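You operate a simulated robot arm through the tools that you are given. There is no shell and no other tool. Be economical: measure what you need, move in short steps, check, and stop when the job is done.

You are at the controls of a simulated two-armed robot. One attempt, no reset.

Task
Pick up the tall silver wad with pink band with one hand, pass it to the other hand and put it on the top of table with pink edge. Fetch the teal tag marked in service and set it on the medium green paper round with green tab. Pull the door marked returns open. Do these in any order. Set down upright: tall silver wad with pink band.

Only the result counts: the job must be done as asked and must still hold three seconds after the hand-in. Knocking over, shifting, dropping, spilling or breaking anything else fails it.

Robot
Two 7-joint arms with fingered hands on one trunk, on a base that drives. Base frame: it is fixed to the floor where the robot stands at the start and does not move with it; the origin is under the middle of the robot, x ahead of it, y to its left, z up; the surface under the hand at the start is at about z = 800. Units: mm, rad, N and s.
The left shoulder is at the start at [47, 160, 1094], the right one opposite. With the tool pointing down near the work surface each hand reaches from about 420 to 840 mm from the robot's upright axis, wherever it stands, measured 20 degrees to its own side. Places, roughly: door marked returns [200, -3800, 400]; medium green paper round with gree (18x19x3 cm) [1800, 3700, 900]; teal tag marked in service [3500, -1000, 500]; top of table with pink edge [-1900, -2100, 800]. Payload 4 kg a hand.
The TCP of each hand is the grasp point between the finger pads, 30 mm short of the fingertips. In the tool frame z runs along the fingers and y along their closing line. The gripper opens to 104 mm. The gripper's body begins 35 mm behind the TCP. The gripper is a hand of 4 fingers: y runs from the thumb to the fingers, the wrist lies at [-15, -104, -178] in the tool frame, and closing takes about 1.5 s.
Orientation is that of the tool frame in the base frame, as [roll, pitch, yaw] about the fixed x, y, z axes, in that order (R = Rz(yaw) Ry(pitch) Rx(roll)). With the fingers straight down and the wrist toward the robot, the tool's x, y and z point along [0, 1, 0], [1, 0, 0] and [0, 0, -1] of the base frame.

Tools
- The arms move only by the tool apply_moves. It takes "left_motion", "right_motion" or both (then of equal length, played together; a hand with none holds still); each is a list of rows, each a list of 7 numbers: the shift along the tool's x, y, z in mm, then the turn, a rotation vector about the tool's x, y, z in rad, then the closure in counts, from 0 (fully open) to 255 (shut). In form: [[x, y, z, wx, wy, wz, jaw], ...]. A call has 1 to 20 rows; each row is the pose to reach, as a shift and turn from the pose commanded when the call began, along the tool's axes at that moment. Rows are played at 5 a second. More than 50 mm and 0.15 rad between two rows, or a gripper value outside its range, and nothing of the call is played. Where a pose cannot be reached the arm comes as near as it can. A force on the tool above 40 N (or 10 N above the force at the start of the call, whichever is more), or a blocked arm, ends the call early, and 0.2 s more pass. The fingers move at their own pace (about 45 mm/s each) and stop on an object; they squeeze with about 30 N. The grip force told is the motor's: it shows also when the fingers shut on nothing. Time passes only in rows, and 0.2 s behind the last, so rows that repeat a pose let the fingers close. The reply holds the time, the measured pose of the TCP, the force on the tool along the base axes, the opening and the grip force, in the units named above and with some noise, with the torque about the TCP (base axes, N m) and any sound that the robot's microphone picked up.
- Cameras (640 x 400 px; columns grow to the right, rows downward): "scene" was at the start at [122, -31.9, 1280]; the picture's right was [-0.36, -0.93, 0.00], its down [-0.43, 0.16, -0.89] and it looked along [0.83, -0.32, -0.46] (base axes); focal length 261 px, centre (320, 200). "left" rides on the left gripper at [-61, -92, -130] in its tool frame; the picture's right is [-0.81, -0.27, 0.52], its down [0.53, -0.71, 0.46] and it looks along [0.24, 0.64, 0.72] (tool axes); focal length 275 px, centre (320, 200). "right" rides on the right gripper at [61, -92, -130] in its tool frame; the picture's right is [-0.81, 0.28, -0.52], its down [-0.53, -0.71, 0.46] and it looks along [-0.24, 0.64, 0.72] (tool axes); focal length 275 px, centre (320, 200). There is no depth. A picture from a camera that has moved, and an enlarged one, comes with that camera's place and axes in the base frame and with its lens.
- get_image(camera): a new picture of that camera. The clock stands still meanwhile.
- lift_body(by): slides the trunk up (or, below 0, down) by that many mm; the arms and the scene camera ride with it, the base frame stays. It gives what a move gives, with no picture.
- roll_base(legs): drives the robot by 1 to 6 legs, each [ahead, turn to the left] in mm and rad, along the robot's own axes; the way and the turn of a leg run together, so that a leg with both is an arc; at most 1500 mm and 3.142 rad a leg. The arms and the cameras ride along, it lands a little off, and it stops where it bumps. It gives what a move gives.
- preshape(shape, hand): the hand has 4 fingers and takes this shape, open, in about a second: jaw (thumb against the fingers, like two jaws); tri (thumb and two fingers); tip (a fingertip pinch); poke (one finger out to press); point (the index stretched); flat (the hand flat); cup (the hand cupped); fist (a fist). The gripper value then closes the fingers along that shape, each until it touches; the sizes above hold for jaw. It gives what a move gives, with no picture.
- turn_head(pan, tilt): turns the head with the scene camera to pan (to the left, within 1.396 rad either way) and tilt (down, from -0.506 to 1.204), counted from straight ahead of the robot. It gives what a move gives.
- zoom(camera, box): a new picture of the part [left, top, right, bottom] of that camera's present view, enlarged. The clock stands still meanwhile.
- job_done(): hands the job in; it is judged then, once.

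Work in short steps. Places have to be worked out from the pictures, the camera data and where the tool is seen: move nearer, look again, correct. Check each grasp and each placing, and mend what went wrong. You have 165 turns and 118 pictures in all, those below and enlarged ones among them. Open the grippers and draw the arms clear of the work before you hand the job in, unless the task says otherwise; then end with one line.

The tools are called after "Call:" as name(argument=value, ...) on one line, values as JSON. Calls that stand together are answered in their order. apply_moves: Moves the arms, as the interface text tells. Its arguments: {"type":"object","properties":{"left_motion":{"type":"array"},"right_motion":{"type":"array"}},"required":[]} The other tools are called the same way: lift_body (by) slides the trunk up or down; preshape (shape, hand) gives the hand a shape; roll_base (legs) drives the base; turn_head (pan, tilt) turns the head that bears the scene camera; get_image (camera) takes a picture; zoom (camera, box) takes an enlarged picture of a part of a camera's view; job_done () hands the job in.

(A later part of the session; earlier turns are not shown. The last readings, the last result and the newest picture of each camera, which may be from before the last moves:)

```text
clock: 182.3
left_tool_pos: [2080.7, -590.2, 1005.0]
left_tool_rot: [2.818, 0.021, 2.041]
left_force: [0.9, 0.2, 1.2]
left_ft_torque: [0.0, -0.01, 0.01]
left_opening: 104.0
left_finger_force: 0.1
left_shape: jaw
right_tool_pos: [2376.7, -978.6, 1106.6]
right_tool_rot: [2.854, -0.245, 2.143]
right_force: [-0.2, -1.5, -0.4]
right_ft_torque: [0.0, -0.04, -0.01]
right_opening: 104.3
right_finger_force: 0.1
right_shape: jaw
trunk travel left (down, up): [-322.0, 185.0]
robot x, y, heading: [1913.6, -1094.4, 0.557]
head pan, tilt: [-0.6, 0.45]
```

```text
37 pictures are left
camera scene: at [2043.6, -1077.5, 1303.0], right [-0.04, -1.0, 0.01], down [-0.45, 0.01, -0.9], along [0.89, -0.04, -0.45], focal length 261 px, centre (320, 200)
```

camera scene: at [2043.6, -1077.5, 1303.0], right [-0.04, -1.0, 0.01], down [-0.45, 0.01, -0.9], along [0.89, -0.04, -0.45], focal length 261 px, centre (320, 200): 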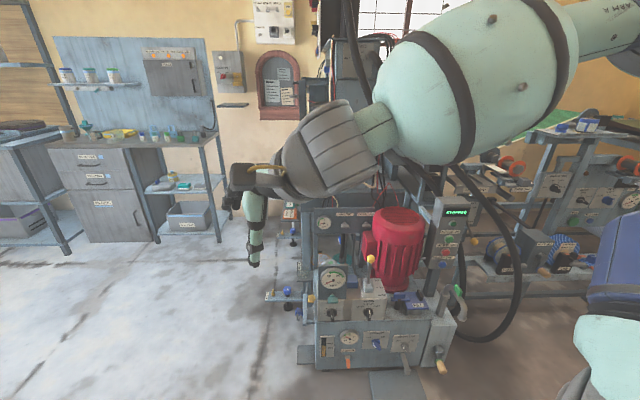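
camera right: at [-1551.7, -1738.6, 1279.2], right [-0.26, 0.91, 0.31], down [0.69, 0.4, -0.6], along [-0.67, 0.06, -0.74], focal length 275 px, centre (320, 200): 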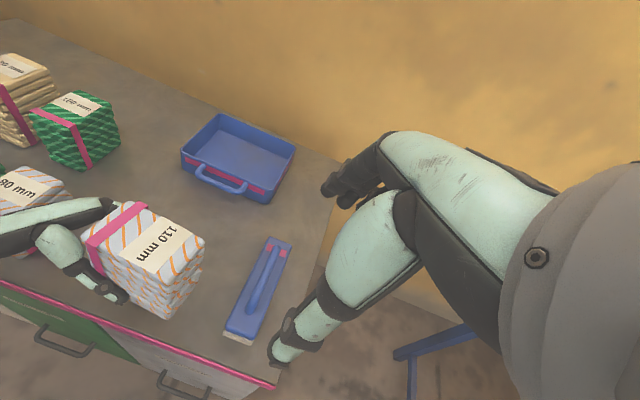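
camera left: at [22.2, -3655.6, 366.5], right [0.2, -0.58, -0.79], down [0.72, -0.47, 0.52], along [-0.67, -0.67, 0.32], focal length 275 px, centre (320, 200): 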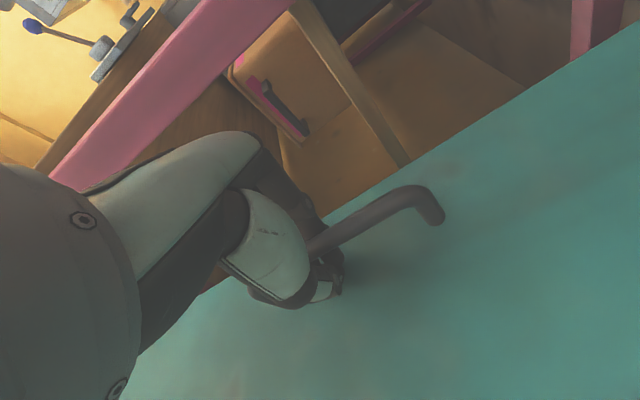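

Zooming on the machine for teal tags.

Call:
zoom(camera="scene", box=[230, 170, 480, 390])

Call:
get_image(camera="right")

```text
1.82 times, centred on (355, 280) of scene
camera zoom: at [2043.6, -1077.5, 1303.0], right [-0.04, -1.0, 0.01], down [-0.45, 0.01, -0.9], along [0.89, -0.04, -0.45], focal length 475 px, centre (256, 54)
```

zoom: 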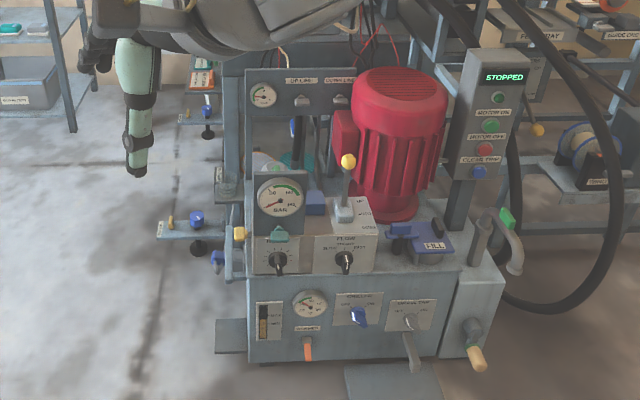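

```text
35 pictures are left
camera right: at [2251.5, -1016.5, 1218.1], right [0.6, -0.71, 0.36], down [-0.27, -0.6, -0.75], along [0.75, 0.35, -0.56], focal length 275 px, centre (320, 200)
```

right: 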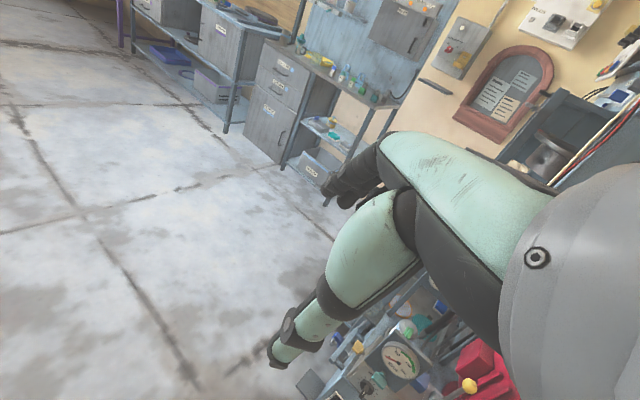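

The tag's place matches the small cards seen near (200,78) in the zoom. Enlarging that part.

Call:
zoom(camera="scene", box=[300, 185, 380, 265])

Call:
zoom(camera="scene", box=[250, 190, 330, 330])

```text
5.00 times, centred on (340, 225) of scene
camera zoom: at [2043.6, -1077.5, 1303.0], right [-0.04, -1.0, 0.01], down [-0.45, 0.01, -0.9], along [0.89, -0.04, -0.45], focal length 1307 px, centre (220, 75)
```

zoom: 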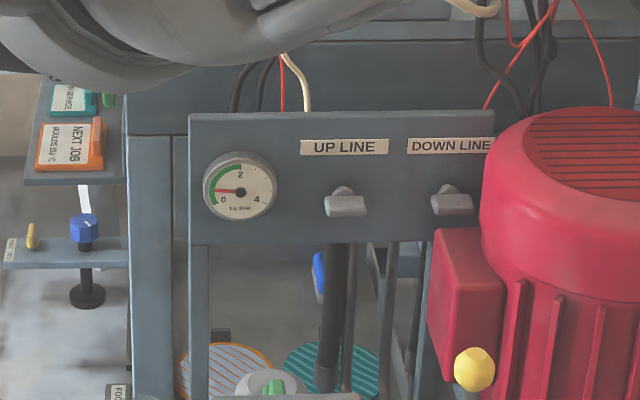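

```text
2.86 times, centred on (290, 260) of scene
camera zoom: at [2043.6, -1077.5, 1303.0], right [-0.04, -1.0, 0.01], down [-0.45, 0.01, -0.9], along [0.89, -0.04, -0.45], focal length 747 px, centre (406, 29)
```

zoom: 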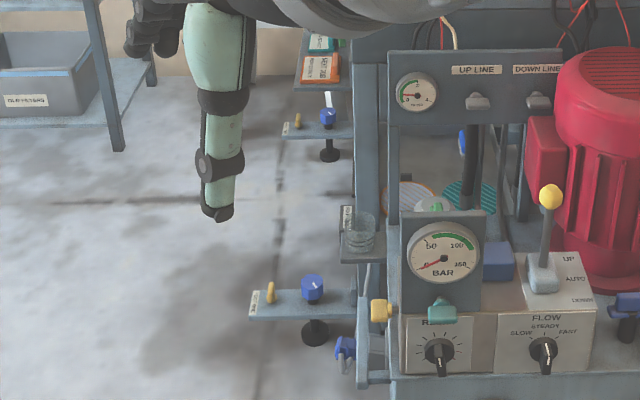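

Found it: the teal IN SERVICE tag lies on a small side shelf on the machine's left side, around (3550, −955, 500), beside an orange NEXT JOB tag. I drive around to that side.

Call:
roll_base(legs=[[0, 0.205], [1250, 0], [0, -1.45]])

Call:
turn_head(pan=0, tilt=0.6)

Call:
get_image(camera="scene")

```text
clock: 193.9
left_tool_pos: [3339.7, -236.8, 999.7]
left_tool_rot: [2.85, 0.045, 0.774]
left_force: [-0.1, 0.0, -0.6]
left_ft_torque: [0.01, 0.01, -0.01]
left_opening: 103.9
left_finger_force: 0.0
left_shape: jaw
right_tool_pos: [3068.8, -640.2, 1105.5]
right_tool_rot: [2.854, -0.244, 0.901]
right_force: [0.3, 0.6, 0.1]
right_ft_torque: [0.01, 0.0, 0.01]
right_opening: 103.8
right_finger_force: 0.0
right_shape: jaw
trunk travel left (down, up): [-322.0, 185.0]
robot x, y, heading: [2813.1, -233.6, -0.685]
head pan, tilt: [-0.6, 0.45]
```

```text
clock: 194.9
left_tool_pos: [3345.0, -228.4, 1009.9]
left_tool_rot: [2.819, 0.031, 0.787]
left_force: [0.9, 0.4, -0.3]
left_ft_torque: [0.0, -0.01, 0.01]
left_opening: 104.0
left_finger_force: 0.1
left_shape: jaw
right_tool_pos: [3059.3, -632.9, 1112.0]
right_tool_rot: [2.838, -0.243, 0.904]
right_force: [0.7, 0.2, 0.1]
right_ft_torque: [0.0, 0.0, 0.01]
right_opening: 104.2
right_finger_force: 0.0
right_shape: jaw
trunk travel left (down, up): [-322.0, 185.0]
robot x, y, heading: [2809.9, -234.4, -0.679]
head pan, tilt: [0.0, 0.6]
```

```text
32 pictures are left
camera scene: at [2916.5, -321.5, 1289.3], right [-0.63, -0.78, 0.0], down [-0.45, 0.36, -0.82], along [0.63, -0.52, -0.58], focal length 261 px, centre (320, 200)
```

scene: 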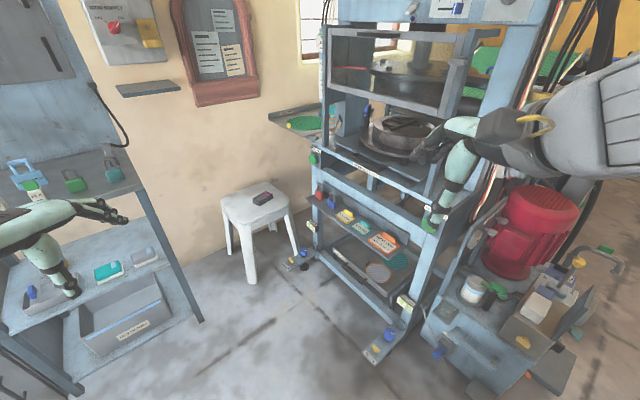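

The tag shelf is visible at (360,225). Zooming in to measure.

Call:
zoom(camera="scene", box=[300, 170, 440, 270])

```text
4.00 times, centred on (370, 220) of scene
camera zoom: at [2916.5, -321.5, 1289.3], right [-0.63, -0.78, 0.0], down [-0.45, 0.36, -0.82], along [0.63, -0.52, -0.58], focal length 1045 px, centre (120, 120)
```

zoom: 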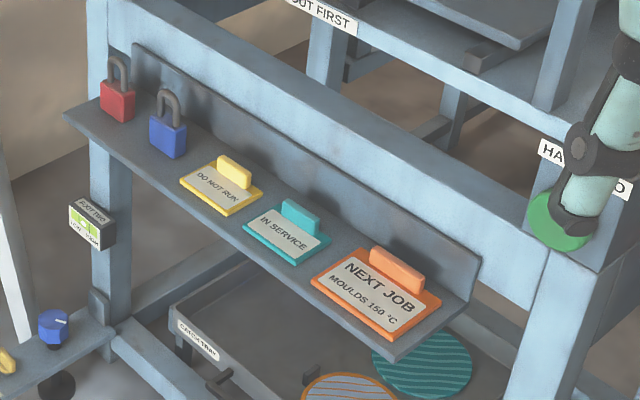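

Tag is at about (3428, −964, 575), its tab at ≈(3427, −981, 590) with length along x; a rail lies behind it. I'll take it with the right hand facing +x from around (2840, −510). Repositioning with an S-move away from the machine.

Call:
roll_base(legs=[[0, 1.28], [-490, 0], [0, -0.6], [380, 0]])

Call:
lift_body(by=-200)

Call:
turn_head(pan=-0.5, tilt=0.6)

Call:
get_image(camera="scene")

```text
clock: 199.7
left_tool_pos: [2940.8, 257.5, 1006.7]
left_tool_rot: [2.854, 0.058, 2.022]
left_force: [-1.7, 0.1, 0.7]
left_ft_torque: [-0.01, -0.07, -0.01]
left_opening: 103.8
left_finger_force: 0.0
left_shape: jaw
right_tool_pos: [3237.4, -138.5, 1108.5]
right_tool_rot: [2.845, -0.246, 2.166]
right_force: [-0.5, 0.4, -0.4]
right_ft_torque: [0.06, 0.01, 0.0]
right_opening: 104.1
right_finger_force: 0.0
right_shape: jaw
trunk travel left (down, up): [-322.0, 185.0]
robot x, y, heading: [2786.4, -260.6, 0.553]
head pan, tilt: [0.0, 0.6]
stopped in leg 2: the robot was blocked; the commanded pose is now the measured one
```

```text
clock: 201.9
left_tool_pos: [2932.6, 251.7, 811.1]
left_tool_rot: [2.844, 0.057, 2.023]
left_force: [0.4, 0.0, -0.7]
left_ft_torque: [-0.02, -0.01, -0.02]
left_opening: 103.6
left_finger_force: 0.0
left_shape: jaw
right_tool_pos: [3226.6, -142.2, 915.6]
right_tool_rot: [2.831, -0.246, 2.172]
right_force: [0.2, 0.2, 0.1]
right_ft_torque: [0.01, -0.04, -0.01]
right_opening: 103.9
right_finger_force: 0.0
right_shape: jaw
trunk travel left (down, up): [-122.0, 385.0]
robot x, y, heading: [2784.4, -255.1, 0.552]
head pan, tilt: [0.0, 0.6]
```

```text
clock: 202.8
left_tool_pos: [2934.3, 253.4, 809.7]
left_tool_rot: [2.842, 0.057, 2.023]
left_force: [-0.2, 0.3, -0.5]
left_ft_torque: [-0.03, 0.0, -0.01]
left_opening: 103.7
left_finger_force: 0.0
left_shape: jaw
right_tool_pos: [3228.7, -144.4, 914.7]
right_tool_rot: [2.833, -0.244, 2.17]
right_force: [-0.5, 0.8, 0.2]
right_ft_torque: [0.02, 0.01, 0.03]
right_opening: 103.9
right_finger_force: 0.1
right_shape: jaw
trunk travel left (down, up): [-122.0, 385.0]
robot x, y, heading: [2784.2, -257.2, 0.556]
head pan, tilt: [-0.499, 0.6]
```

```text
30 pictures are left
camera scene: at [2907.7, -233.1, 1089.8], right [0.06, -1.0, 0.01], down [-0.57, -0.04, -0.82], along [0.82, 0.04, -0.57], focal length 261 px, centre (320, 200)
```

scene: 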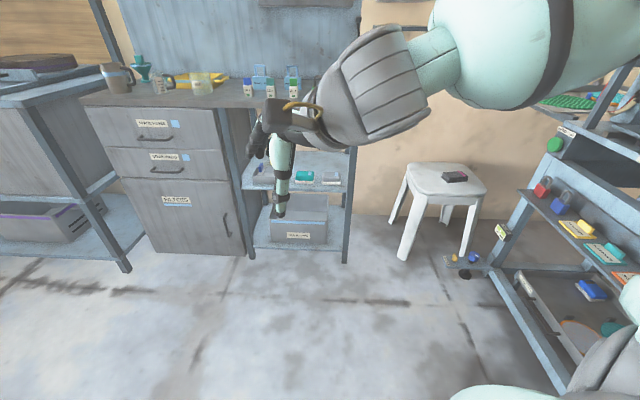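

Another spurious stop at the start of reversing. Repeating the remaining legs separately.

Call:
roll_base(legs=[[-460, 0], [0, -0.553]])

Call:
roll_base(legs=[[400, 0]])

```text
clock: 207.4
left_tool_pos: [2789.1, -142.5, 810.2]
left_tool_rot: [2.842, 0.058, 1.474]
left_force: [0.0, -1.2, 0.4]
left_ft_torque: [0.01, -0.02, 0.0]
left_opening: 103.8
left_finger_force: 0.1
left_shape: jaw
right_tool_pos: [2832.4, -634.7, 914.6]
right_tool_rot: [2.834, -0.244, 1.621]
right_force: [-0.1, -0.7, -0.5]
right_ft_torque: [0.01, 0.05, 0.02]
right_opening: 104.0
right_finger_force: 0.1
right_shape: jaw
trunk travel left (down, up): [-122.0, 385.0]
robot x, y, heading: [2390.3, -499.1, 0.008]
head pan, tilt: [-0.499, 0.6]
```

```text
clock: 210.0
left_tool_pos: [3179.4, -137.6, 816.1]
left_tool_rot: [2.829, 0.054, 1.48]
left_force: [0.3, -0.6, -0.2]
left_ft_torque: [0.01, -0.05, 0.0]
left_opening: 103.7
left_finger_force: 0.0
left_shape: jaw
right_tool_pos: [3223.1, -629.8, 918.1]
right_tool_rot: [2.821, -0.244, 1.631]
right_force: [0.0, 1.0, -0.2]
right_ft_torque: [0.02, 0.06, -0.01]
right_opening: 104.1
right_finger_force: 0.1
right_shape: jaw
trunk travel left (down, up): [-122.0, 385.0]
robot x, y, heading: [2793.1, -493.4, 0.009]
head pan, tilt: [-0.499, 0.6]
```

Now squaring up the right hand and moving it to a pregrasp above the tag, leaning away from the machine.

Call:
apply_moves(right_motion=[[0, 0, 0, 0.11, 0, 0, 0], [0, 0, 0, 0.22, 0, 0, 0], [0, 0, 0, 0.32, 0, 0, 0]])

Call:
apply_moves(right_motion=[[-35, 20, 5, 0, -0.054, 0, 0], [-70, 40, 15, 0, -0.108, 0, 0], [-105, 60, 25, 0, -0.162, 0, 0], [-140, 80, 40, 0, -0.216, 0, 0], [-175, 100, 55, 0, -0.27, 0, 0], [-210, 120, 70, 0, -0.324, 0, 0], [-245, 140, 85, 0, -0.378, 0, 0], [-280, 160, 100, 0, -0.432, 0, 0], [-318, 182, 115, 0, -0.486, 0, 0], [-357, 204, 130, 0, -0.54, 0, 0]])

Call:
get_image(camera="right")

```text
clock: 210.8
left_tool_pos: [3176.4, -128.4, 825.3]
left_tool_rot: [2.801, 0.04, 1.491]
left_force: [0.2, 0.5, 0.2]
left_ft_torque: [0.0, -0.01, -0.01]
left_opening: 103.8
left_finger_force: 0.1
left_shape: jaw
right_tool_pos: [3211.0, -629.4, 923.8]
right_tool_rot: [3.13, -0.242, 1.633]
right_force: [-0.4, 0.4, -0.8]
right_ft_torque: [-0.01, -0.01, 0.0]
right_opening: 103.7
right_finger_force: 0.1
right_shape: jaw
trunk travel left (down, up): [-122.0, 385.0]
robot x, y, heading: [2792.7, -495.2, 0.011]
head pan, tilt: [-0.499, 0.6]
```

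```text
clock: 213.0
left_tool_pos: [3177.1, -129.1, 824.4]
left_tool_rot: [2.801, 0.037, 1.492]
left_force: [1.1, 1.0, 0.7]
left_ft_torque: [-0.01, 0.01, -0.02]
left_opening: 103.9
left_finger_force: 0.0
left_shape: jaw
right_tool_pos: [3436.6, -933.1, 713.7]
right_tool_rot: [3.129, 0.297, 1.627]
right_force: [-0.1, 0.2, -1.3]
right_ft_torque: [-0.03, 0.04, 0.02]
right_opening: 104.0
right_finger_force: 0.0
right_shape: jaw
trunk travel left (down, up): [-122.0, 385.0]
robot x, y, heading: [2791.3, -498.8, 0.014]
head pan, tilt: [-0.499, 0.6]
```

```text
29 pictures are left
camera right: at [3337.6, -841.4, 821.6], right [0.3, -0.61, 0.74], down [-0.67, -0.68, -0.29], along [0.68, -0.41, -0.61], focal length 275 px, centre (320, 200)
```

right: 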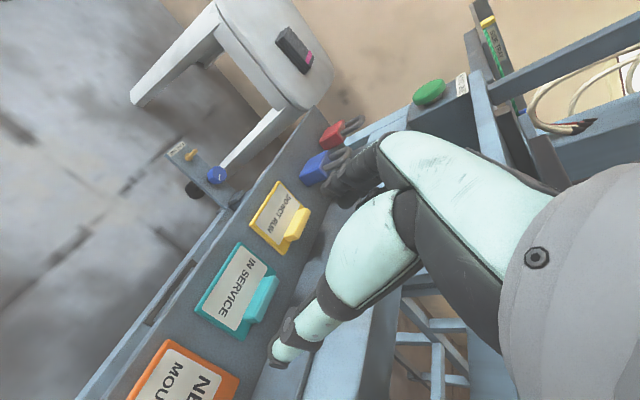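

The IN SERVICE tag is between the fingers; tab centre ≈(3432, −975, 600). Descending most of the way, then checking.

Call:
apply_moves(right_motion=[[-1, -3, 25, 0, 0, 0, 0], [-2, -6, 50, 0, 0, 0, 0], [-3, -7, 80, 0, 0, 0, 0]])

Call:
get_image(camera="right")

```text
clock: 213.8
left_tool_pos: [3177.0, -129.5, 824.6]
left_tool_rot: [2.802, 0.038, 1.491]
left_force: [0.1, 0.8, -0.7]
left_ft_torque: [-0.01, 0.04, -0.04]
left_opening: 104.0
left_finger_force: 0.0
left_shape: jaw
right_tool_pos: [3433.2, -960.6, 639.1]
right_tool_rot: [3.126, 0.294, 1.626]
right_force: [0.4, 0.1, -0.1]
right_ft_torque: [0.03, 0.0, 0.0]
right_opening: 103.8
right_finger_force: 0.0
right_shape: jaw
trunk travel left (down, up): [-122.0, 385.0]
robot x, y, heading: [2792.7, -498.5, 0.005]
head pan, tilt: [-0.499, 0.6]
```

```text
28 pictures are left
camera right: at [3333.8, -867.8, 745.5], right [0.3, -0.61, 0.73], down [-0.67, -0.68, -0.29], along [0.68, -0.4, -0.61], focal length 275 px, centre (320, 200)
```

right: 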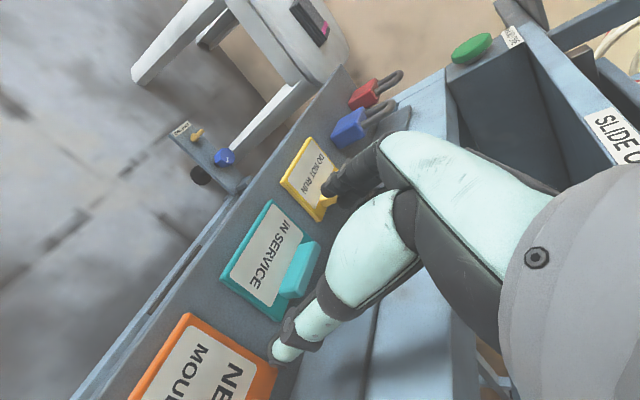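

The open far finger would land on the neighbouring yellow tab, so a lengthwise grip is too tight. I zoom to measure gaps to the rail and the yellow tab before choosing the grip.

Call:
zoom(camera="right", box=[190, 60, 470, 370])

Call:
zoom(camera="scene", box=[440, 140, 640, 340])

```text
1.29 times, centred on (330, 215) of right
camera zoom: at [3333.8, -867.8, 745.5], right [0.3, -0.61, 0.73], down [-0.67, -0.68, -0.29], along [0.68, -0.4, -0.61], focal length 355 px, centre (307, 181)
```

zoom: 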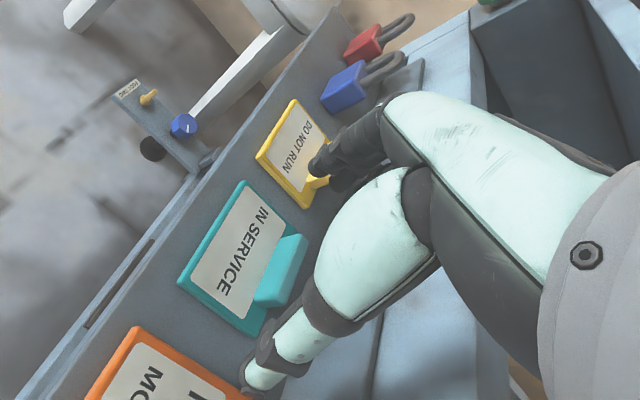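

```text
2.00 times, centred on (540, 240) of scene
camera zoom: at [2913.3, -539.6, 1089.7], right [-0.47, -0.88, 0.01], down [-0.51, 0.27, -0.82], along [0.72, -0.39, -0.58], focal length 523 px, centre (-120, 120)
```

zoom: 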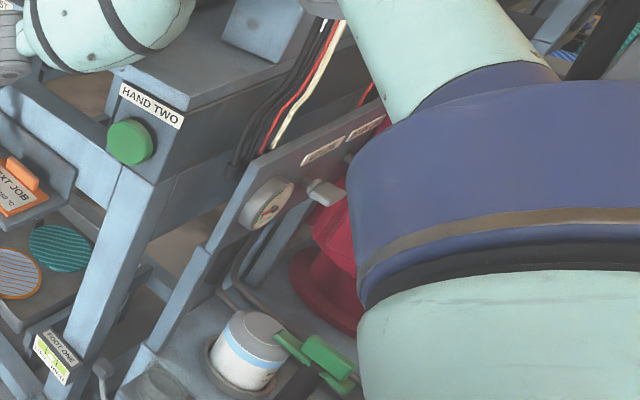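

The tab sits close to the rail with neighbours to the sides, so a pinch across its thin side is better, with the robot facing −y. I withdraw the hand up, raise the trunk and tuck the right arm.

Call:
apply_moves(right_motion=[[0, 0, -40, 0, 0, 0, 0], [5, 0, -80, 0, 0, 0, 0], [40, -20, -95, 0, 0.04, 0, 0], [75, -50, -110, 0, 0.08, 0, 0], [110, -80, -125, 0, 0.12, 0, 0], [145, -110, -140, 0, 0.16, 0, 0], [180, -140, -155, 0, 0.2, 0, 0], [220, -170, -170, 0, 0.25, 0, 0], [258, -200, -184, 0, 0.297, 0, 0]])

Call:
lift_body(by=200)

Call:
roll_base(legs=[[0, 0.2], [490, 0]])

Call:
roll_base(legs=[[0, -1.78]])

```text
refused: row 8 steps farther than a row can; nothing moved
```

```text
clock: 216.0
left_tool_pos: [3179.5, -127.4, 1026.1]
left_tool_rot: [2.8, 0.035, 1.497]
left_force: [0.1, 0.1, -0.7]
left_ft_torque: [0.02, 0.01, 0.01]
left_opening: 104.0
left_finger_force: 0.1
left_shape: jaw
right_tool_pos: [3432.7, -960.3, 839.7]
right_tool_rot: [3.127, 0.299, 1.627]
right_force: [0.4, -0.1, -0.4]
right_ft_torque: [0.01, 0.03, -0.03]
right_opening: 103.9
right_finger_force: 0.1
right_shape: jaw
trunk travel left (down, up): [-322.0, 185.0]
robot x, y, heading: [2792.3, -500.1, 0.006]
head pan, tilt: [-0.499, 0.6]
```

```text
clock: 219.9
left_tool_pos: [3581.0, 37.7, 1020.9]
left_tool_rot: [2.827, 0.064, 1.665]
left_force: [-0.3, -0.1, 0.0]
left_ft_torque: [-0.01, 0.02, -0.01]
left_opening: 104.2
left_finger_force: 0.0
left_shape: jaw
right_tool_pos: [3994.7, -723.0, 840.4]
right_tool_rot: [3.125, 0.296, 1.823]
right_force: [0.3, -0.4, 0.3]
right_ft_torque: [-0.01, 0.0, 0.03]
right_opening: 103.7
right_finger_force: 0.1
right_shape: jaw
trunk travel left (down, up): [-322.0, 185.0]
robot x, y, heading: [3272.4, -397.1, 0.206]
head pan, tilt: [-0.499, 0.6]
```

```text
clock: 222.3
left_tool_pos: [3736.5, -132.1, 1043.8]
left_tool_rot: [2.778, 0.044, 1.183]
left_force: [-0.5, 0.4, -0.3]
left_ft_torque: [-0.02, 0.02, 0.03]
left_opening: 104.1
left_finger_force: 0.1
left_shape: jaw
right_tool_pos: [3741.3, -999.7, 865.9]
right_tool_rot: [3.074, 0.283, 1.362]
right_force: [8.8, 6.3, -4.6]
right_ft_torque: [-0.07, 0.62, 0.56]
right_opening: 103.9
right_finger_force: 0.0
right_shape: jaw
trunk travel left (down, up): [-322.0, 185.0]
robot x, y, heading: [3274.6, -393.5, -0.279]
head pan, tilt: [-0.499, 0.6]
stopped in leg 1: the force on the tool passed its limit at 60 N (the readings are from after the stop); the commanded pose is now the measured one
```

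The tuck was refused, so the extended right hand touched the machine frame while turning. I turn back slightly and look.

Call:
roll_base(legs=[[0, 0.2]])

Call:
turn_head(pan=-0.5, tilt=0.6)

Call:
get_image(camera="scene")

```text
clock: 223.1
left_tool_pos: [3709.6, -98.3, 1053.9]
left_tool_rot: [2.755, 0.049, 1.218]
left_force: [-0.2, -0.4, -0.2]
left_ft_torque: [-0.02, 0.01, 0.02]
left_opening: 104.0
left_finger_force: 0.1
left_shape: jaw
right_tool_pos: [3746.1, -976.3, 881.7]
right_tool_rot: [3.045, 0.285, 1.392]
right_force: [0.2, -0.7, 0.0]
right_ft_torque: [-0.01, 0.01, -0.01]
right_opening: 103.7
right_finger_force: 0.1
right_shape: jaw
trunk travel left (down, up): [-322.0, 185.0]
robot x, y, heading: [3275.3, -392.5, -0.238]
head pan, tilt: [-0.499, 0.6]
stopped in leg 1: the robot was blocked; the commanded pose is now the measured one
```

```text
clock: 223.7
left_tool_pos: [3710.4, -99.7, 1052.7]
left_tool_rot: [2.761, 0.051, 1.219]
left_force: [-0.4, -0.9, 0.7]
left_ft_torque: [0.01, 0.0, 0.03]
left_opening: 103.7
left_finger_force: 0.1
left_shape: jaw
right_tool_pos: [3747.3, -978.0, 882.1]
right_tool_rot: [3.045, 0.288, 1.393]
right_force: [-0.6, -0.1, -0.3]
right_ft_torque: [-0.01, -0.02, -0.03]
right_opening: 103.8
right_finger_force: 0.0
right_shape: jaw
trunk travel left (down, up): [-322.0, 185.0]
robot x, y, heading: [3273.4, -391.4, -0.24]
head pan, tilt: [-0.499, 0.6]
```

```text
25 pictures are left
camera scene: at [3383.7, -464.0, 1289.6], right [-0.67, -0.74, 0.01], down [-0.43, 0.38, -0.82], along [0.6, -0.55, -0.57], focal length 261 px, centre (320, 200)
```

scene: 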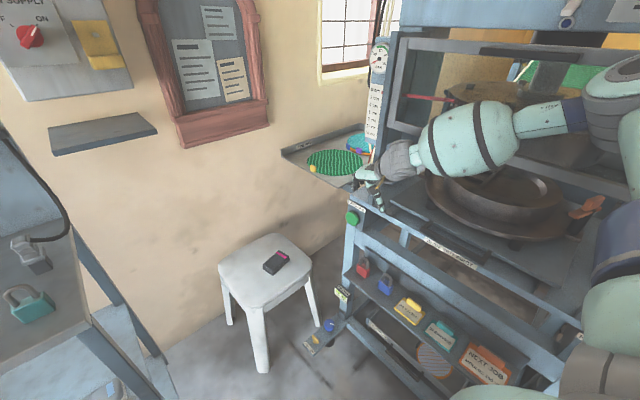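

Nothing toppled and the tags are in place. I retract the right hand toward the body in one valid call.

Call:
apply_moves(right_motion=[[22, -20, -20, 0, 0.036, 0, 0], [45, -40, -40, 0, 0.072, 0, 0], [67, -60, -60, 0, 0.108, 0, 0], [90, -80, -80, 0, 0.144, 0, 0], [112, -100, -100, 0, 0.18, 0, 0], [135, -120, -120, 0, 0.216, 0, 0], [157, -140, -140, 0, 0.252, 0, 0], [179, -158, -157, 0, 0.288, 0, 0]])

```text
clock: 225.5
left_tool_pos: [3707.5, -94.1, 1050.9]
left_tool_rot: [2.757, 0.058, 1.215]
left_force: [-0.8, -0.4, 1.0]
left_ft_torque: [0.04, -0.04, 0.0]
left_opening: 103.9
left_finger_force: 0.0
left_shape: jaw
right_tool_pos: [3616.8, -735.2, 970.1]
right_tool_rot: [3.049, 0.004, 1.417]
right_force: [0.7, -0.2, 0.3]
right_ft_torque: [-0.03, -0.01, 0.02]
right_opening: 103.9
right_finger_force: 0.1
right_shape: jaw
right hand out of reach, approached as far as the arm can: row 8
trunk travel left (down, up): [-322.0, 185.0]
robot x, y, heading: [3276.9, -389.6, -0.239]
head pan, tilt: [-0.499, 0.6]
```

Clear now. Turning to face the machine's side (−y).

Call:
roll_base(legs=[[0, -1.33]])

Call:
turn_head(pan=0.2, tilt=0.8)

Call:
get_image(camera="scene")

```text
clock: 226.5
left_tool_pos: [3716.2, -100.3, 1056.4]
left_tool_rot: [2.746, 0.06, 1.172]
left_force: [0.4, 0.9, 0.8]
left_ft_torque: [-0.02, -0.02, -0.05]
left_opening: 103.9
left_finger_force: 0.1
left_shape: jaw
right_tool_pos: [3610.1, -765.1, 986.5]
right_tool_rot: [3.001, 0.015, 1.317]
right_force: [-0.5, -0.2, -0.4]
right_ft_torque: [0.06, -0.06, 0.03]
right_opening: 104.0
right_finger_force: 0.0
right_shape: jaw
trunk travel left (down, up): [-322.0, 185.0]
robot x, y, heading: [3271.6, -390.0, -0.283]
head pan, tilt: [-0.499, 0.6]
stopped in leg 1: the robot was blocked; the commanded pose is now the measured one
```

```text
clock: 227.6
left_tool_pos: [3713.3, -99.2, 1057.5]
left_tool_rot: [2.744, 0.06, 1.17]
left_force: [-0.3, -0.4, 0.2]
left_ft_torque: [-0.02, -0.03, -0.03]
left_opening: 103.9
left_finger_force: 0.0
left_shape: jaw
right_tool_pos: [3607.5, -762.9, 987.0]
right_tool_rot: [3.002, 0.013, 1.318]
right_force: [-0.9, -0.5, -0.7]
right_ft_torque: [0.04, -0.06, 0.05]
right_opening: 104.0
right_finger_force: 0.1
right_shape: jaw
trunk travel left (down, up): [-322.0, 185.0]
robot x, y, heading: [3277.0, -392.5, -0.276]
head pan, tilt: [0.201, 0.799]
```

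```text
24 pictures are left
camera scene: at [3398.9, -403.0, 1272.7], right [-0.08, -1.0, 0.01], down [-0.72, 0.05, -0.69], along [0.69, -0.06, -0.73], focal length 261 px, centre (320, 200)
```

scene: 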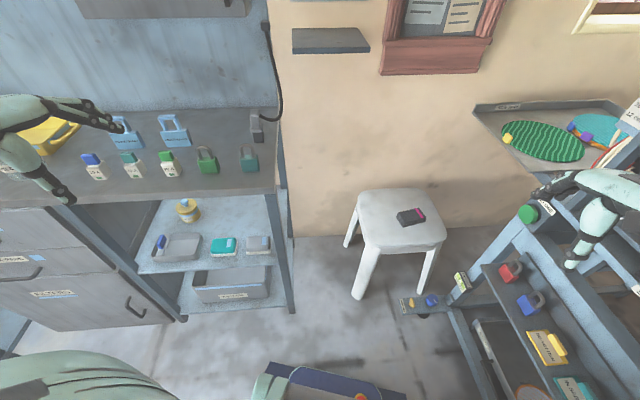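

Blocked again; I check the right elbow against the machine.

Call:
turn_head(pan=-1.2, tilt=0.7)

Call:
get_image(camera="scene")

```text
clock: 229.1
left_tool_pos: [3711.6, -101.3, 1056.2]
left_tool_rot: [2.742, 0.06, 1.17]
left_force: [-0.2, -0.8, 0.0]
left_ft_torque: [0.03, 0.0, 0.01]
left_opening: 104.1
left_finger_force: 0.0
left_shape: jaw
right_tool_pos: [3607.6, -763.7, 987.2]
right_tool_rot: [3.003, 0.015, 1.316]
right_force: [-0.1, 0.4, 1.6]
right_ft_torque: [-0.03, 0.04, -0.02]
right_opening: 103.9
right_finger_force: 0.1
right_shape: jaw
trunk travel left (down, up): [-322.0, 185.0]
robot x, y, heading: [3272.7, -396.4, -0.281]
head pan, tilt: [-1.201, 0.7]
```

```text
23 pictures are left
camera scene: at [3326.5, -481.2, 1282.2], right [-1.0, -0.09, 0.01], down [-0.07, 0.64, -0.77], along [0.06, -0.76, -0.64], focal length 261 px, centre (320, 200)
```

scene: 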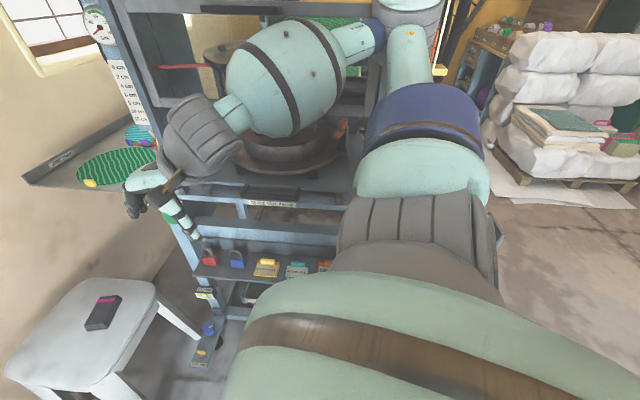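

The right elbow is close to the machine's column. I turn left away from it, then move off to open floor before turning around.

Call:
roll_base(legs=[[0, 0.35]])

```text
clock: 230.4
left_tool_pos: [3642.3, -49.2, 1056.2]
left_tool_rot: [2.743, 0.113, 1.292]
left_force: [-1.3, -0.7, 0.8]
left_ft_torque: [0.01, -0.02, -0.01]
left_opening: 104.0
left_finger_force: 0.0
left_shape: jaw
right_tool_pos: [3661.9, -706.8, 989.3]
right_tool_rot: [3.014, -0.006, 1.512]
right_force: [-0.4, -0.4, -0.2]
right_ft_torque: [-0.02, -0.05, -0.01]
right_opening: 104.0
right_finger_force: 0.0
right_shape: jaw
trunk travel left (down, up): [-322.0, 185.0]
robot x, y, heading: [3276.8, -393.9, -0.093]
head pan, tilt: [-1.201, 0.7]
stopped in leg 1: the robot was blocked; the commanded pose is now the measured one
```

The left arm lags when turning – it seems in an awkward posture since the door task. I square its orientation and move it forward to free it.

Call:
apply_moves(left_motion=[[0, 15, 0, 0.1, 0, 0, 0], [0, 35, 0, 0.2, 0, 0, 0], [0, 55, 0, 0.3, 0, 0, 0], [-10, 80, 0, 0.4, 0, 0, 0], [-20, 100, 0, 0.4, 0, 0, 0], [-40, 120, 0, 0.4, 0, 0, 0]])

Call:
turn_head(pan=1.2, tilt=0.6)

Call:
get_image(camera="scene")

```text
clock: 231.8
left_tool_pos: [3745.1, -87.4, 1104.1]
left_tool_rot: [-3.123, 0.09, 1.301]
left_force: [-0.2, -0.2, -0.8]
left_ft_torque: [0.0, 0.04, 0.0]
left_opening: 104.1
left_finger_force: 0.0
left_shape: jaw
left hand out of reach, approached as far as the arm can: row 1, 2, 6
right_tool_pos: [3666.1, -705.4, 985.7]
right_tool_rot: [3.021, -0.004, 1.512]
right_force: [-0.2, 0.2, 0.2]
right_ft_torque: [-0.02, 0.0, 0.02]
right_opening: 103.8
right_finger_force: 0.1
right_shape: jaw
trunk travel left (down, up): [-322.0, 185.0]
robot x, y, heading: [3277.5, -394.1, -0.095]
head pan, tilt: [-1.201, 0.7]
```

```text
clock: 234.0
left_tool_pos: [3743.2, -86.1, 1103.8]
left_tool_rot: [-3.125, 0.09, 1.3]
left_force: [-0.3, -0.3, 0.5]
left_ft_torque: [0.02, 0.03, -0.01]
left_opening: 104.1
left_finger_force: 0.1
left_shape: jaw
right_tool_pos: [3665.5, -703.7, 987.3]
right_tool_rot: [3.022, -0.003, 1.512]
right_force: [-0.7, 0.4, 0.7]
right_ft_torque: [0.02, 0.01, 0.01]
right_opening: 103.9
right_finger_force: 0.0
right_shape: jaw
trunk travel left (down, up): [-322.0, 185.0]
robot x, y, heading: [3273.3, -395.4, -0.098]
head pan, tilt: [1.201, 0.6]
```

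```text
22 pictures are left
camera scene: at [3360.4, -319.5, 1290.0], right [0.89, -0.45, -0.01], down [-0.26, -0.5, -0.82], along [0.36, 0.74, -0.57], focal length 261 px, centre (320, 200)
```

scene: 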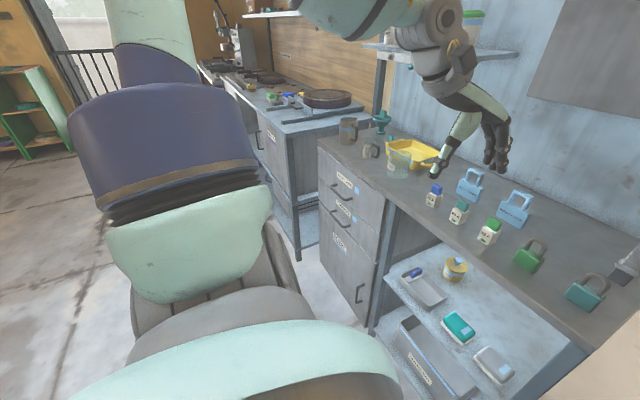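

Free floor on the left. Trying the left turn again.

Call:
roll_base(legs=[[0, 0.7]])

```text
clock: 236.5
left_tool_pos: [3434.5, 141.0, 1104.7]
left_tool_rot: [-3.127, 0.09, 1.999]
left_force: [0.1, 0.1, -0.2]
left_ft_torque: [0.0, 0.03, 0.02]
left_opening: 104.0
left_finger_force: 0.1
left_shape: jaw
right_tool_pos: [3767.9, -375.7, 985.8]
right_tool_rot: [3.047, -0.006, 2.245]
right_force: [-0.4, 0.2, -0.6]
right_ft_torque: [-0.02, 0.01, -0.01]
right_opening: 103.7
right_finger_force: 0.0
right_shape: jaw
trunk travel left (down, up): [-322.0, 185.0]
robot x, y, heading: [3277.7, -397.8, 0.606]
head pan, tilt: [1.201, 0.6]
```

Works. Moving off to open floor and turning around to face the tag shelf.

Call:
roll_base(legs=[[0, 1.4], [350, 0]])

Call:
roll_base(legs=[[0, 1.55], [0, 1.55]])

```text
clock: 242.9
left_tool_pos: [2636.8, 169.1, 1109.9]
left_tool_rot: [-3.138, 0.086, -2.894]
left_force: [0.4, -0.7, 0.2]
left_ft_torque: [-0.02, 0.03, 0.03]
left_opening: 103.9
left_finger_force: 0.1
left_shape: jaw
right_tool_pos: [3204.4, 410.8, 991.8]
right_tool_rot: [3.051, -0.014, -2.642]
right_force: [-1.7, -1.8, -2.2]
right_ft_torque: [0.05, -0.06, -0.03]
right_opening: 104.2
right_finger_force: 0.0
right_shape: jaw
trunk travel left (down, up): [-322.0, 185.0]
robot x, y, heading: [3129.5, -73.4, 1.989]
head pan, tilt: [1.201, 0.6]
```

```text
clock: 252.2
left_tool_pos: [3609.4, -323.8, 1113.8]
left_tool_rot: [3.135, 0.087, 0.204]
left_force: [0.2, -0.1, -1.3]
left_ft_torque: [0.03, -0.02, 0.0]
left_opening: 104.0
left_finger_force: 0.1
left_shape: jaw
right_tool_pos: [3036.2, -551.8, 996.9]
right_tool_rot: [3.063, -0.018, 0.465]
right_force: [0.1, 0.4, 0.1]
right_ft_torque: [0.01, 0.02, 0.0]
right_opening: 104.0
right_finger_force: 0.0
right_shape: jaw
trunk travel left (down, up): [-322.0, 185.0]
robot x, y, heading: [3120.2, -72.6, -1.193]
head pan, tilt: [1.201, 0.6]
```

Now I drive ahead 320 mm; from there the right hand reaches the tag comfortably with a small yaw.

Call:
roll_base(legs=[[320, 0]])

Call:
lift_body(by=-200)

```text
clock: 254.4
left_tool_pos: [3725.3, -607.0, 1117.8]
left_tool_rot: [3.124, 0.086, 0.203]
left_force: [0.9, -0.5, -0.4]
left_ft_torque: [0.01, -0.02, -0.02]
left_opening: 104.0
left_finger_force: 0.0
left_shape: jaw
right_tool_pos: [3150.1, -853.9, 1006.6]
right_tool_rot: [3.042, -0.021, 0.436]
right_force: [-0.2, -0.1, 0.1]
right_ft_torque: [0.01, 0.04, -0.01]
right_opening: 103.9
right_finger_force: 0.0
right_shape: jaw
trunk travel left (down, up): [-322.0, 185.0]
robot x, y, heading: [3238.8, -371.6, -1.188]
head pan, tilt: [1.201, 0.6]
```

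```text
clock: 256.6
left_tool_pos: [3718.4, -594.1, 922.1]
left_tool_rot: [3.111, 0.084, 0.204]
left_force: [-0.5, -1.2, 0.0]
left_ft_torque: [-0.01, 0.02, -0.04]
left_opening: 104.2
left_finger_force: 0.1
left_shape: jaw
right_tool_pos: [3143.3, -854.1, 815.7]
right_tool_rot: [3.014, -0.025, 0.406]
right_force: [0.5, -0.3, 0.0]
right_ft_torque: [0.02, 0.02, -0.01]
right_opening: 104.0
right_finger_force: 0.0
right_shape: jaw
trunk travel left (down, up): [-122.0, 385.0]
robot x, y, heading: [3235.3, -370.9, -1.195]
head pan, tilt: [1.201, 0.6]
```

Moving the right hand over the tag with yaw aligned to the shelf.

Call:
apply_moves(right_motion=[[44, 19, 0, 0, 0, 0.068, 0], [88, 38, 0, 0, 0, 0.136, 0], [132, 57, 0, 0, 0, 0.203, 0], [177, 76, 0, 0, 0, 0.271, 0], [221, 95, 0, 0, 0, 0.338, 0], [265, 114, 0, 0, 0, 0.406, 0], [254, 137, 27, 0, 0, 0.406, 80], [243, 160, 54, 0, 0, 0.406, 110], [232, 182, 81, 0, 0, 0.406, 120], [221, 205, 108, 0, 0, 0.406, 120]])

Call:
get_image(camera="right")

```text
clock: 258.8
left_tool_pos: [3717.6, -594.4, 923.3]
left_tool_rot: [3.109, 0.085, 0.203]
left_force: [-0.3, -0.2, -0.4]
left_ft_torque: [-0.01, 0.01, -0.04]
left_opening: 104.1
left_finger_force: 0.1
left_shape: jaw
right_tool_pos: [3323.2, -935.6, 770.4]
right_tool_rot: [3.043, -0.064, 0.031]
right_force: [-0.2, 0.7, -1.0]
right_ft_torque: [0.01, 0.03, 0.04]
right_opening: 55.6
right_finger_force: 0.1
right_shape: jaw
right hand out of reach, approached as far as the arm can: row 1, 4, 5, 6, 7, 8, 9, 10
trunk travel left (down, up): [-122.0, 385.0]
robot x, y, heading: [3238.1, -373.5, -1.186]
head pan, tilt: [1.201, 0.6]
```

```text
21 pictures are left
camera right: at [3373.0, -828.4, 897.0], right [-0.84, -0.25, 0.49], down [-0.52, 0.65, -0.56], along [-0.18, -0.72, -0.67], focal length 275 px, centre (320, 200)
```

right: 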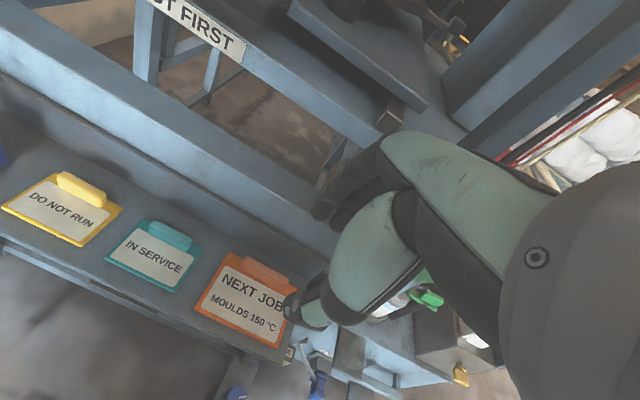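

The arm cannot cross further, so I turn the base left 0.2 to carry the hand over the tag.

Call:
roll_base(legs=[[0, 0.2]])

```text
clock: 260.0
left_tool_pos: [3752.6, -495.1, 923.1]
left_tool_rot: [3.111, 0.084, 0.403]
left_force: [-0.2, 0.7, 0.0]
left_ft_torque: [-0.02, -0.01, -0.05]
left_opening: 103.7
left_finger_force: 0.0
left_shape: jaw
right_tool_pos: [3432.7, -906.5, 772.5]
right_tool_rot: [3.041, -0.066, 0.232]
right_force: [-0.9, 0.1, -0.6]
right_ft_torque: [0.01, -0.03, 0.04]
right_opening: 55.4
right_finger_force: 0.2
right_shape: jaw
trunk travel left (down, up): [-122.0, 385.0]
robot x, y, heading: [3232.2, -372.4, -0.989]
head pan, tilt: [1.201, 0.6]
```

Hand is above the tag. I align yaw and move it in over the tab at this height.

Call:
apply_moves(right_motion=[[-4, 18, 2, 0, 0, 0.08, 150], [-9, 40, 4, 0, 0, 0.16, 169], [-13, 61, 6, 0, 0, 0.232, 169]])

Call:
get_image(camera="right")

```text
clock: 260.8
left_tool_pos: [3746.0, -485.6, 926.4]
left_tool_rot: [3.098, 0.083, 0.4]
left_force: [0.9, 0.3, -0.5]
left_ft_torque: [-0.02, -0.02, -0.02]
left_opening: 103.9
left_finger_force: 0.1
left_shape: jaw
right_tool_pos: [3420.0, -960.8, 780.8]
right_tool_rot: [3.051, -0.094, 0.001]
right_force: [-0.5, 0.0, -0.5]
right_ft_torque: [0.0, -0.03, -0.01]
right_opening: 35.1
right_finger_force: 0.1
right_shape: jaw
right hand out of reach, approached as far as the arm can: row 2, 3
trunk travel left (down, up): [-122.0, 385.0]
robot x, y, heading: [3237.9, -371.6, -0.989]
head pan, tilt: [1.201, 0.6]
```

```text
20 pictures are left
camera right: at [3468.3, -858.1, 908.7], right [-0.86, -0.23, 0.46], down [-0.48, 0.67, -0.57], along [-0.18, -0.71, -0.68], focal length 275 px, centre (320, 200)
```

right: 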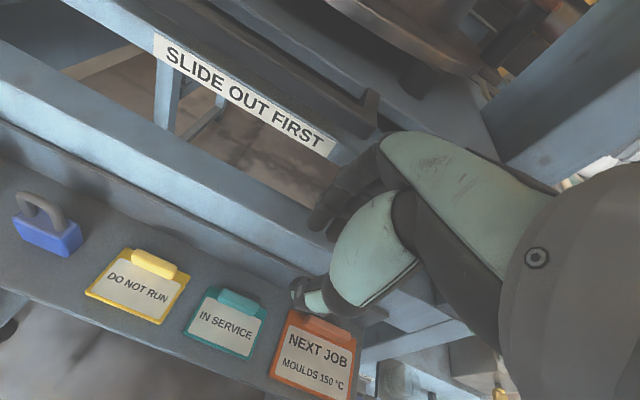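

Tab centre ≈(3437, −978). A 22 mm drive ahead gives just the needed shift; then I lower with the trunk.

Call:
roll_base(legs=[[22, 0]])

Call:
lift_body(by=-110)

Call:
get_image(camera="right")

```text
clock: 261.8
left_tool_pos: [3745.1, -482.5, 937.1]
left_tool_rot: [3.072, 0.076, 0.397]
left_force: [0.5, 0.2, 0.1]
left_ft_torque: [-0.04, -0.08, 0.01]
left_opening: 103.8
left_finger_force: 0.1
left_shape: jaw
right_tool_pos: [3419.3, -958.5, 794.2]
right_tool_rot: [3.033, -0.105, 0.012]
right_force: [0.0, 1.0, 0.7]
right_ft_torque: [0.0, -0.02, 0.02]
right_opening: 35.2
right_finger_force: 0.0
right_shape: jaw
trunk travel left (down, up): [-122.0, 385.0]
robot x, y, heading: [3247.2, -386.8, -0.988]
head pan, tilt: [1.201, 0.6]
stopped in leg 1: the robot was blocked; the commanded pose is now the measured one
```

```text
clock: 263.2
left_tool_pos: [3745.6, -483.5, 826.2]
left_tool_rot: [3.075, 0.078, 0.398]
left_force: [-0.1, -0.7, -0.9]
left_ft_torque: [0.0, -0.04, -0.03]
left_opening: 103.9
left_finger_force: 0.0
left_shape: jaw
right_tool_pos: [3422.1, -959.5, 682.8]
right_tool_rot: [3.036, -0.104, 0.01]
right_force: [-0.4, -0.5, -0.2]
right_ft_torque: [-0.01, 0.0, 0.02]
right_opening: 35.2
right_finger_force: 0.1
right_shape: jaw
trunk travel left (down, up): [-12.0, 495.0]
robot x, y, heading: [3246.1, -389.8, -0.99]
head pan, tilt: [1.201, 0.6]
```

```text
19 pictures are left
camera right: at [3467.9, -853.4, 810.0], right [-0.86, -0.23, 0.46], down [-0.48, 0.66, -0.58], along [-0.17, -0.72, -0.67], focal length 275 px, centre (320, 200)
```

right: 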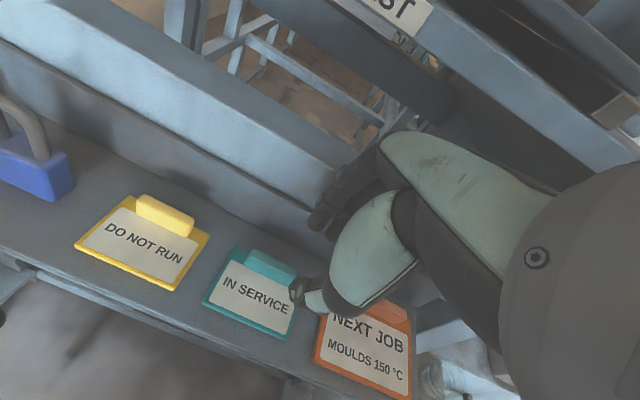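

Shifting the hand +18 mm x and −14 mm y with the arm.

Call:
apply_moves(right_motion=[[9, 7, 0, 0, 0, 0, 169], [18, 14, 0, 0, 0, 0, 169], [18, 14, 0, 0, 0, 0, 169]])

```text
clock: 264.0
left_tool_pos: [3744.8, -483.7, 825.9]
left_tool_rot: [3.075, 0.079, 0.397]
left_force: [0.2, -0.6, 0.2]
left_ft_torque: [-0.03, -0.02, 0.03]
left_opening: 103.9
left_finger_force: 0.1
left_shape: jaw
right_tool_pos: [3434.8, -973.5, 686.7]
right_tool_rot: [3.037, -0.107, 0.011]
right_force: [-0.4, 0.8, 1.3]
right_ft_torque: [0.02, -0.02, -0.02]
right_opening: 35.2
right_finger_force: 0.1
right_shape: jaw
right hand out of reach, approached as far as the arm can: row 2, 3
trunk travel left (down, up): [-12.0, 495.0]
robot x, y, heading: [3241.9, -386.0, -0.988]
head pan, tilt: [1.201, 0.6]
```

Aligned over the tab. Lowering with the arm in a small step.

Call:
apply_moves(right_motion=[[-1.5, 1.5, 15, 0, 0, 0, 169], [-3, 3, 30, 0, 0, 0, 169]])

```text
clock: 264.6
left_tool_pos: [3743.8, -481.1, 825.6]
left_tool_rot: [3.073, 0.08, 0.401]
left_force: [-0.6, 0.5, 0.4]
left_ft_torque: [-0.01, 0.0, 0.0]
left_opening: 103.9
left_finger_force: 0.1
left_shape: jaw
right_tool_pos: [3429.8, -978.7, 663.5]
right_tool_rot: [3.029, -0.112, 0.017]
right_force: [1.5, 11.9, 8.6]
right_ft_torque: [-0.49, 0.13, -0.1]
right_opening: 33.8
right_finger_force: 0.0
right_shape: jaw
right hand out of reach, approached as far as the arm can: row 1, 2
trunk travel left (down, up): [-12.0, 495.0]
robot x, y, heading: [3245.9, -386.9, -0.993]
head pan, tilt: [1.201, 0.6]
```

Contact at the machine side (knuckles against the beam). I rise 40 mm and lean the hand outward more.

Call:
lift_body(by=40)

Call:
apply_moves(right_motion=[[0, -6, 0, -0.1, 0, 0, 184], [3, -13, 0, -0.2, 0, 0, 184], [6, -13, 0, -0.2, 0, 0, 184]])

Call:
get_image(camera="right")

```text
clock: 265.4
left_tool_pos: [3745.0, -483.5, 863.8]
left_tool_rot: [3.077, 0.077, 0.399]
left_force: [-0.5, 0.3, 0.4]
left_ft_torque: [-0.02, 0.04, 0.0]
left_opening: 104.0
left_finger_force: 0.0
left_shape: jaw
right_tool_pos: [3429.8, -979.7, 698.2]
right_tool_rot: [3.037, -0.103, 0.01]
right_force: [-0.4, 0.8, -0.3]
right_ft_torque: [0.02, 0.02, -0.01]
right_opening: 35.0
right_finger_force: 0.1
right_shape: jaw
trunk travel left (down, up): [-52.0, 455.0]
robot x, y, heading: [3246.4, -388.5, -0.989]
head pan, tilt: [1.201, 0.6]
```

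```text
clock: 266.2
left_tool_pos: [3745.1, -483.9, 864.1]
left_tool_rot: [3.075, 0.078, 0.398]
left_force: [0.4, -0.2, 0.3]
left_ft_torque: [0.01, -0.01, -0.01]
left_opening: 103.7
left_finger_force: 0.0
left_shape: jaw
right_tool_pos: [3413.7, -969.9, 705.5]
right_tool_rot: [2.835, -0.107, 0.014]
right_force: [-0.4, -0.4, -0.6]
right_ft_torque: [-0.01, 0.0, 0.01]
right_opening: 29.2
right_finger_force: 0.1
right_shape: jaw
right hand out of reach, approached as far as the arm can: row 1, 2, 3
trunk travel left (down, up): [-52.0, 455.0]
robot x, y, heading: [3248.0, -387.2, -0.991]
head pan, tilt: [1.201, 0.6]
```

```text
18 pictures are left
camera right: at [3462.6, -842.7, 808.3], right [-0.87, -0.12, 0.49], down [-0.47, 0.54, -0.7], along [-0.18, -0.84, -0.52], focal length 275 px, centre (320, 200)
```

right: 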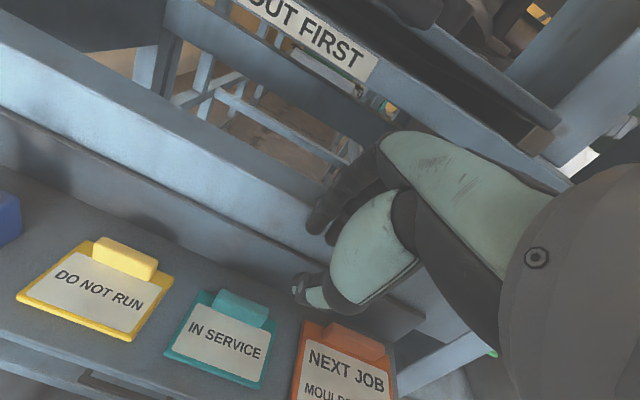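

The arm's wrist twist limits reach from this heading. I raise, pull the hand back, and reposition the base to (3328, −395) at heading −1.3.

Call:
lift_body(by=120)

Call:
apply_moves(right_motion=[[0, -35, -5, 0, 0, -0.1, 184], [0, -70, -10, 0, 0, -0.2, 184], [0, -105, -15, 0, 0, -0.3, 184], [0, -130, -20, 0, 0, -0.3, 184]])

Call:
roll_base(legs=[[-200, 0]])

```text
clock: 267.7
left_tool_pos: [3745.0, -484.2, 985.3]
left_tool_rot: [3.074, 0.079, 0.397]
left_force: [-0.4, -0.2, 0.0]
left_ft_torque: [0.01, -0.01, 0.0]
left_opening: 103.9
left_finger_force: 0.1
left_shape: jaw
right_tool_pos: [3414.3, -971.7, 824.9]
right_tool_rot: [2.837, -0.106, 0.013]
right_force: [-0.8, 0.3, 0.0]
right_ft_torque: [0.01, 0.01, 0.0]
right_opening: 29.1
right_finger_force: 0.1
right_shape: jaw
trunk travel left (down, up): [-172.0, 335.0]
robot x, y, heading: [3245.0, -387.3, -0.995]
head pan, tilt: [1.201, 0.6]
```

```text
clock: 268.7
left_tool_pos: [3744.9, -483.8, 986.5]
left_tool_rot: [3.076, 0.079, 0.399]
left_force: [-0.5, 0.0, -0.3]
left_ft_torque: [0.0, 0.0, 0.04]
left_opening: 104.0
left_finger_force: 0.2
left_shape: jaw
right_tool_pos: [3394.9, -854.4, 816.2]
right_tool_rot: [2.82, -0.014, 0.3]
right_force: [0.0, -0.6, 0.4]
right_ft_torque: [0.01, -0.03, 0.0]
right_opening: 29.1
right_finger_force: 0.0
right_shape: jaw
right hand out of reach, approached as far as the arm can: row 2, 3, 4
trunk travel left (down, up): [-172.0, 335.0]
robot x, y, heading: [3245.0, -387.3, -0.995]
head pan, tilt: [1.201, 0.6]
```

```text
clock: 270.4
left_tool_pos: [3635.1, -315.3, 986.5]
left_tool_rot: [3.073, 0.079, 0.401]
left_force: [-0.1, -0.5, 0.4]
left_ft_torque: [-0.02, -0.01, 0.04]
left_opening: 103.9
left_finger_force: 0.1
left_shape: jaw
right_tool_pos: [3284.1, -685.4, 815.9]
right_tool_rot: [2.818, -0.015, 0.3]
right_force: [0.2, 0.2, 0.1]
right_ft_torque: [0.02, -0.02, -0.01]
right_opening: 29.1
right_finger_force: 0.1
right_shape: jaw
trunk travel left (down, up): [-172.0, 335.0]
robot x, y, heading: [3137.2, -220.0, -0.988]
head pan, tilt: [1.201, 0.6]
```

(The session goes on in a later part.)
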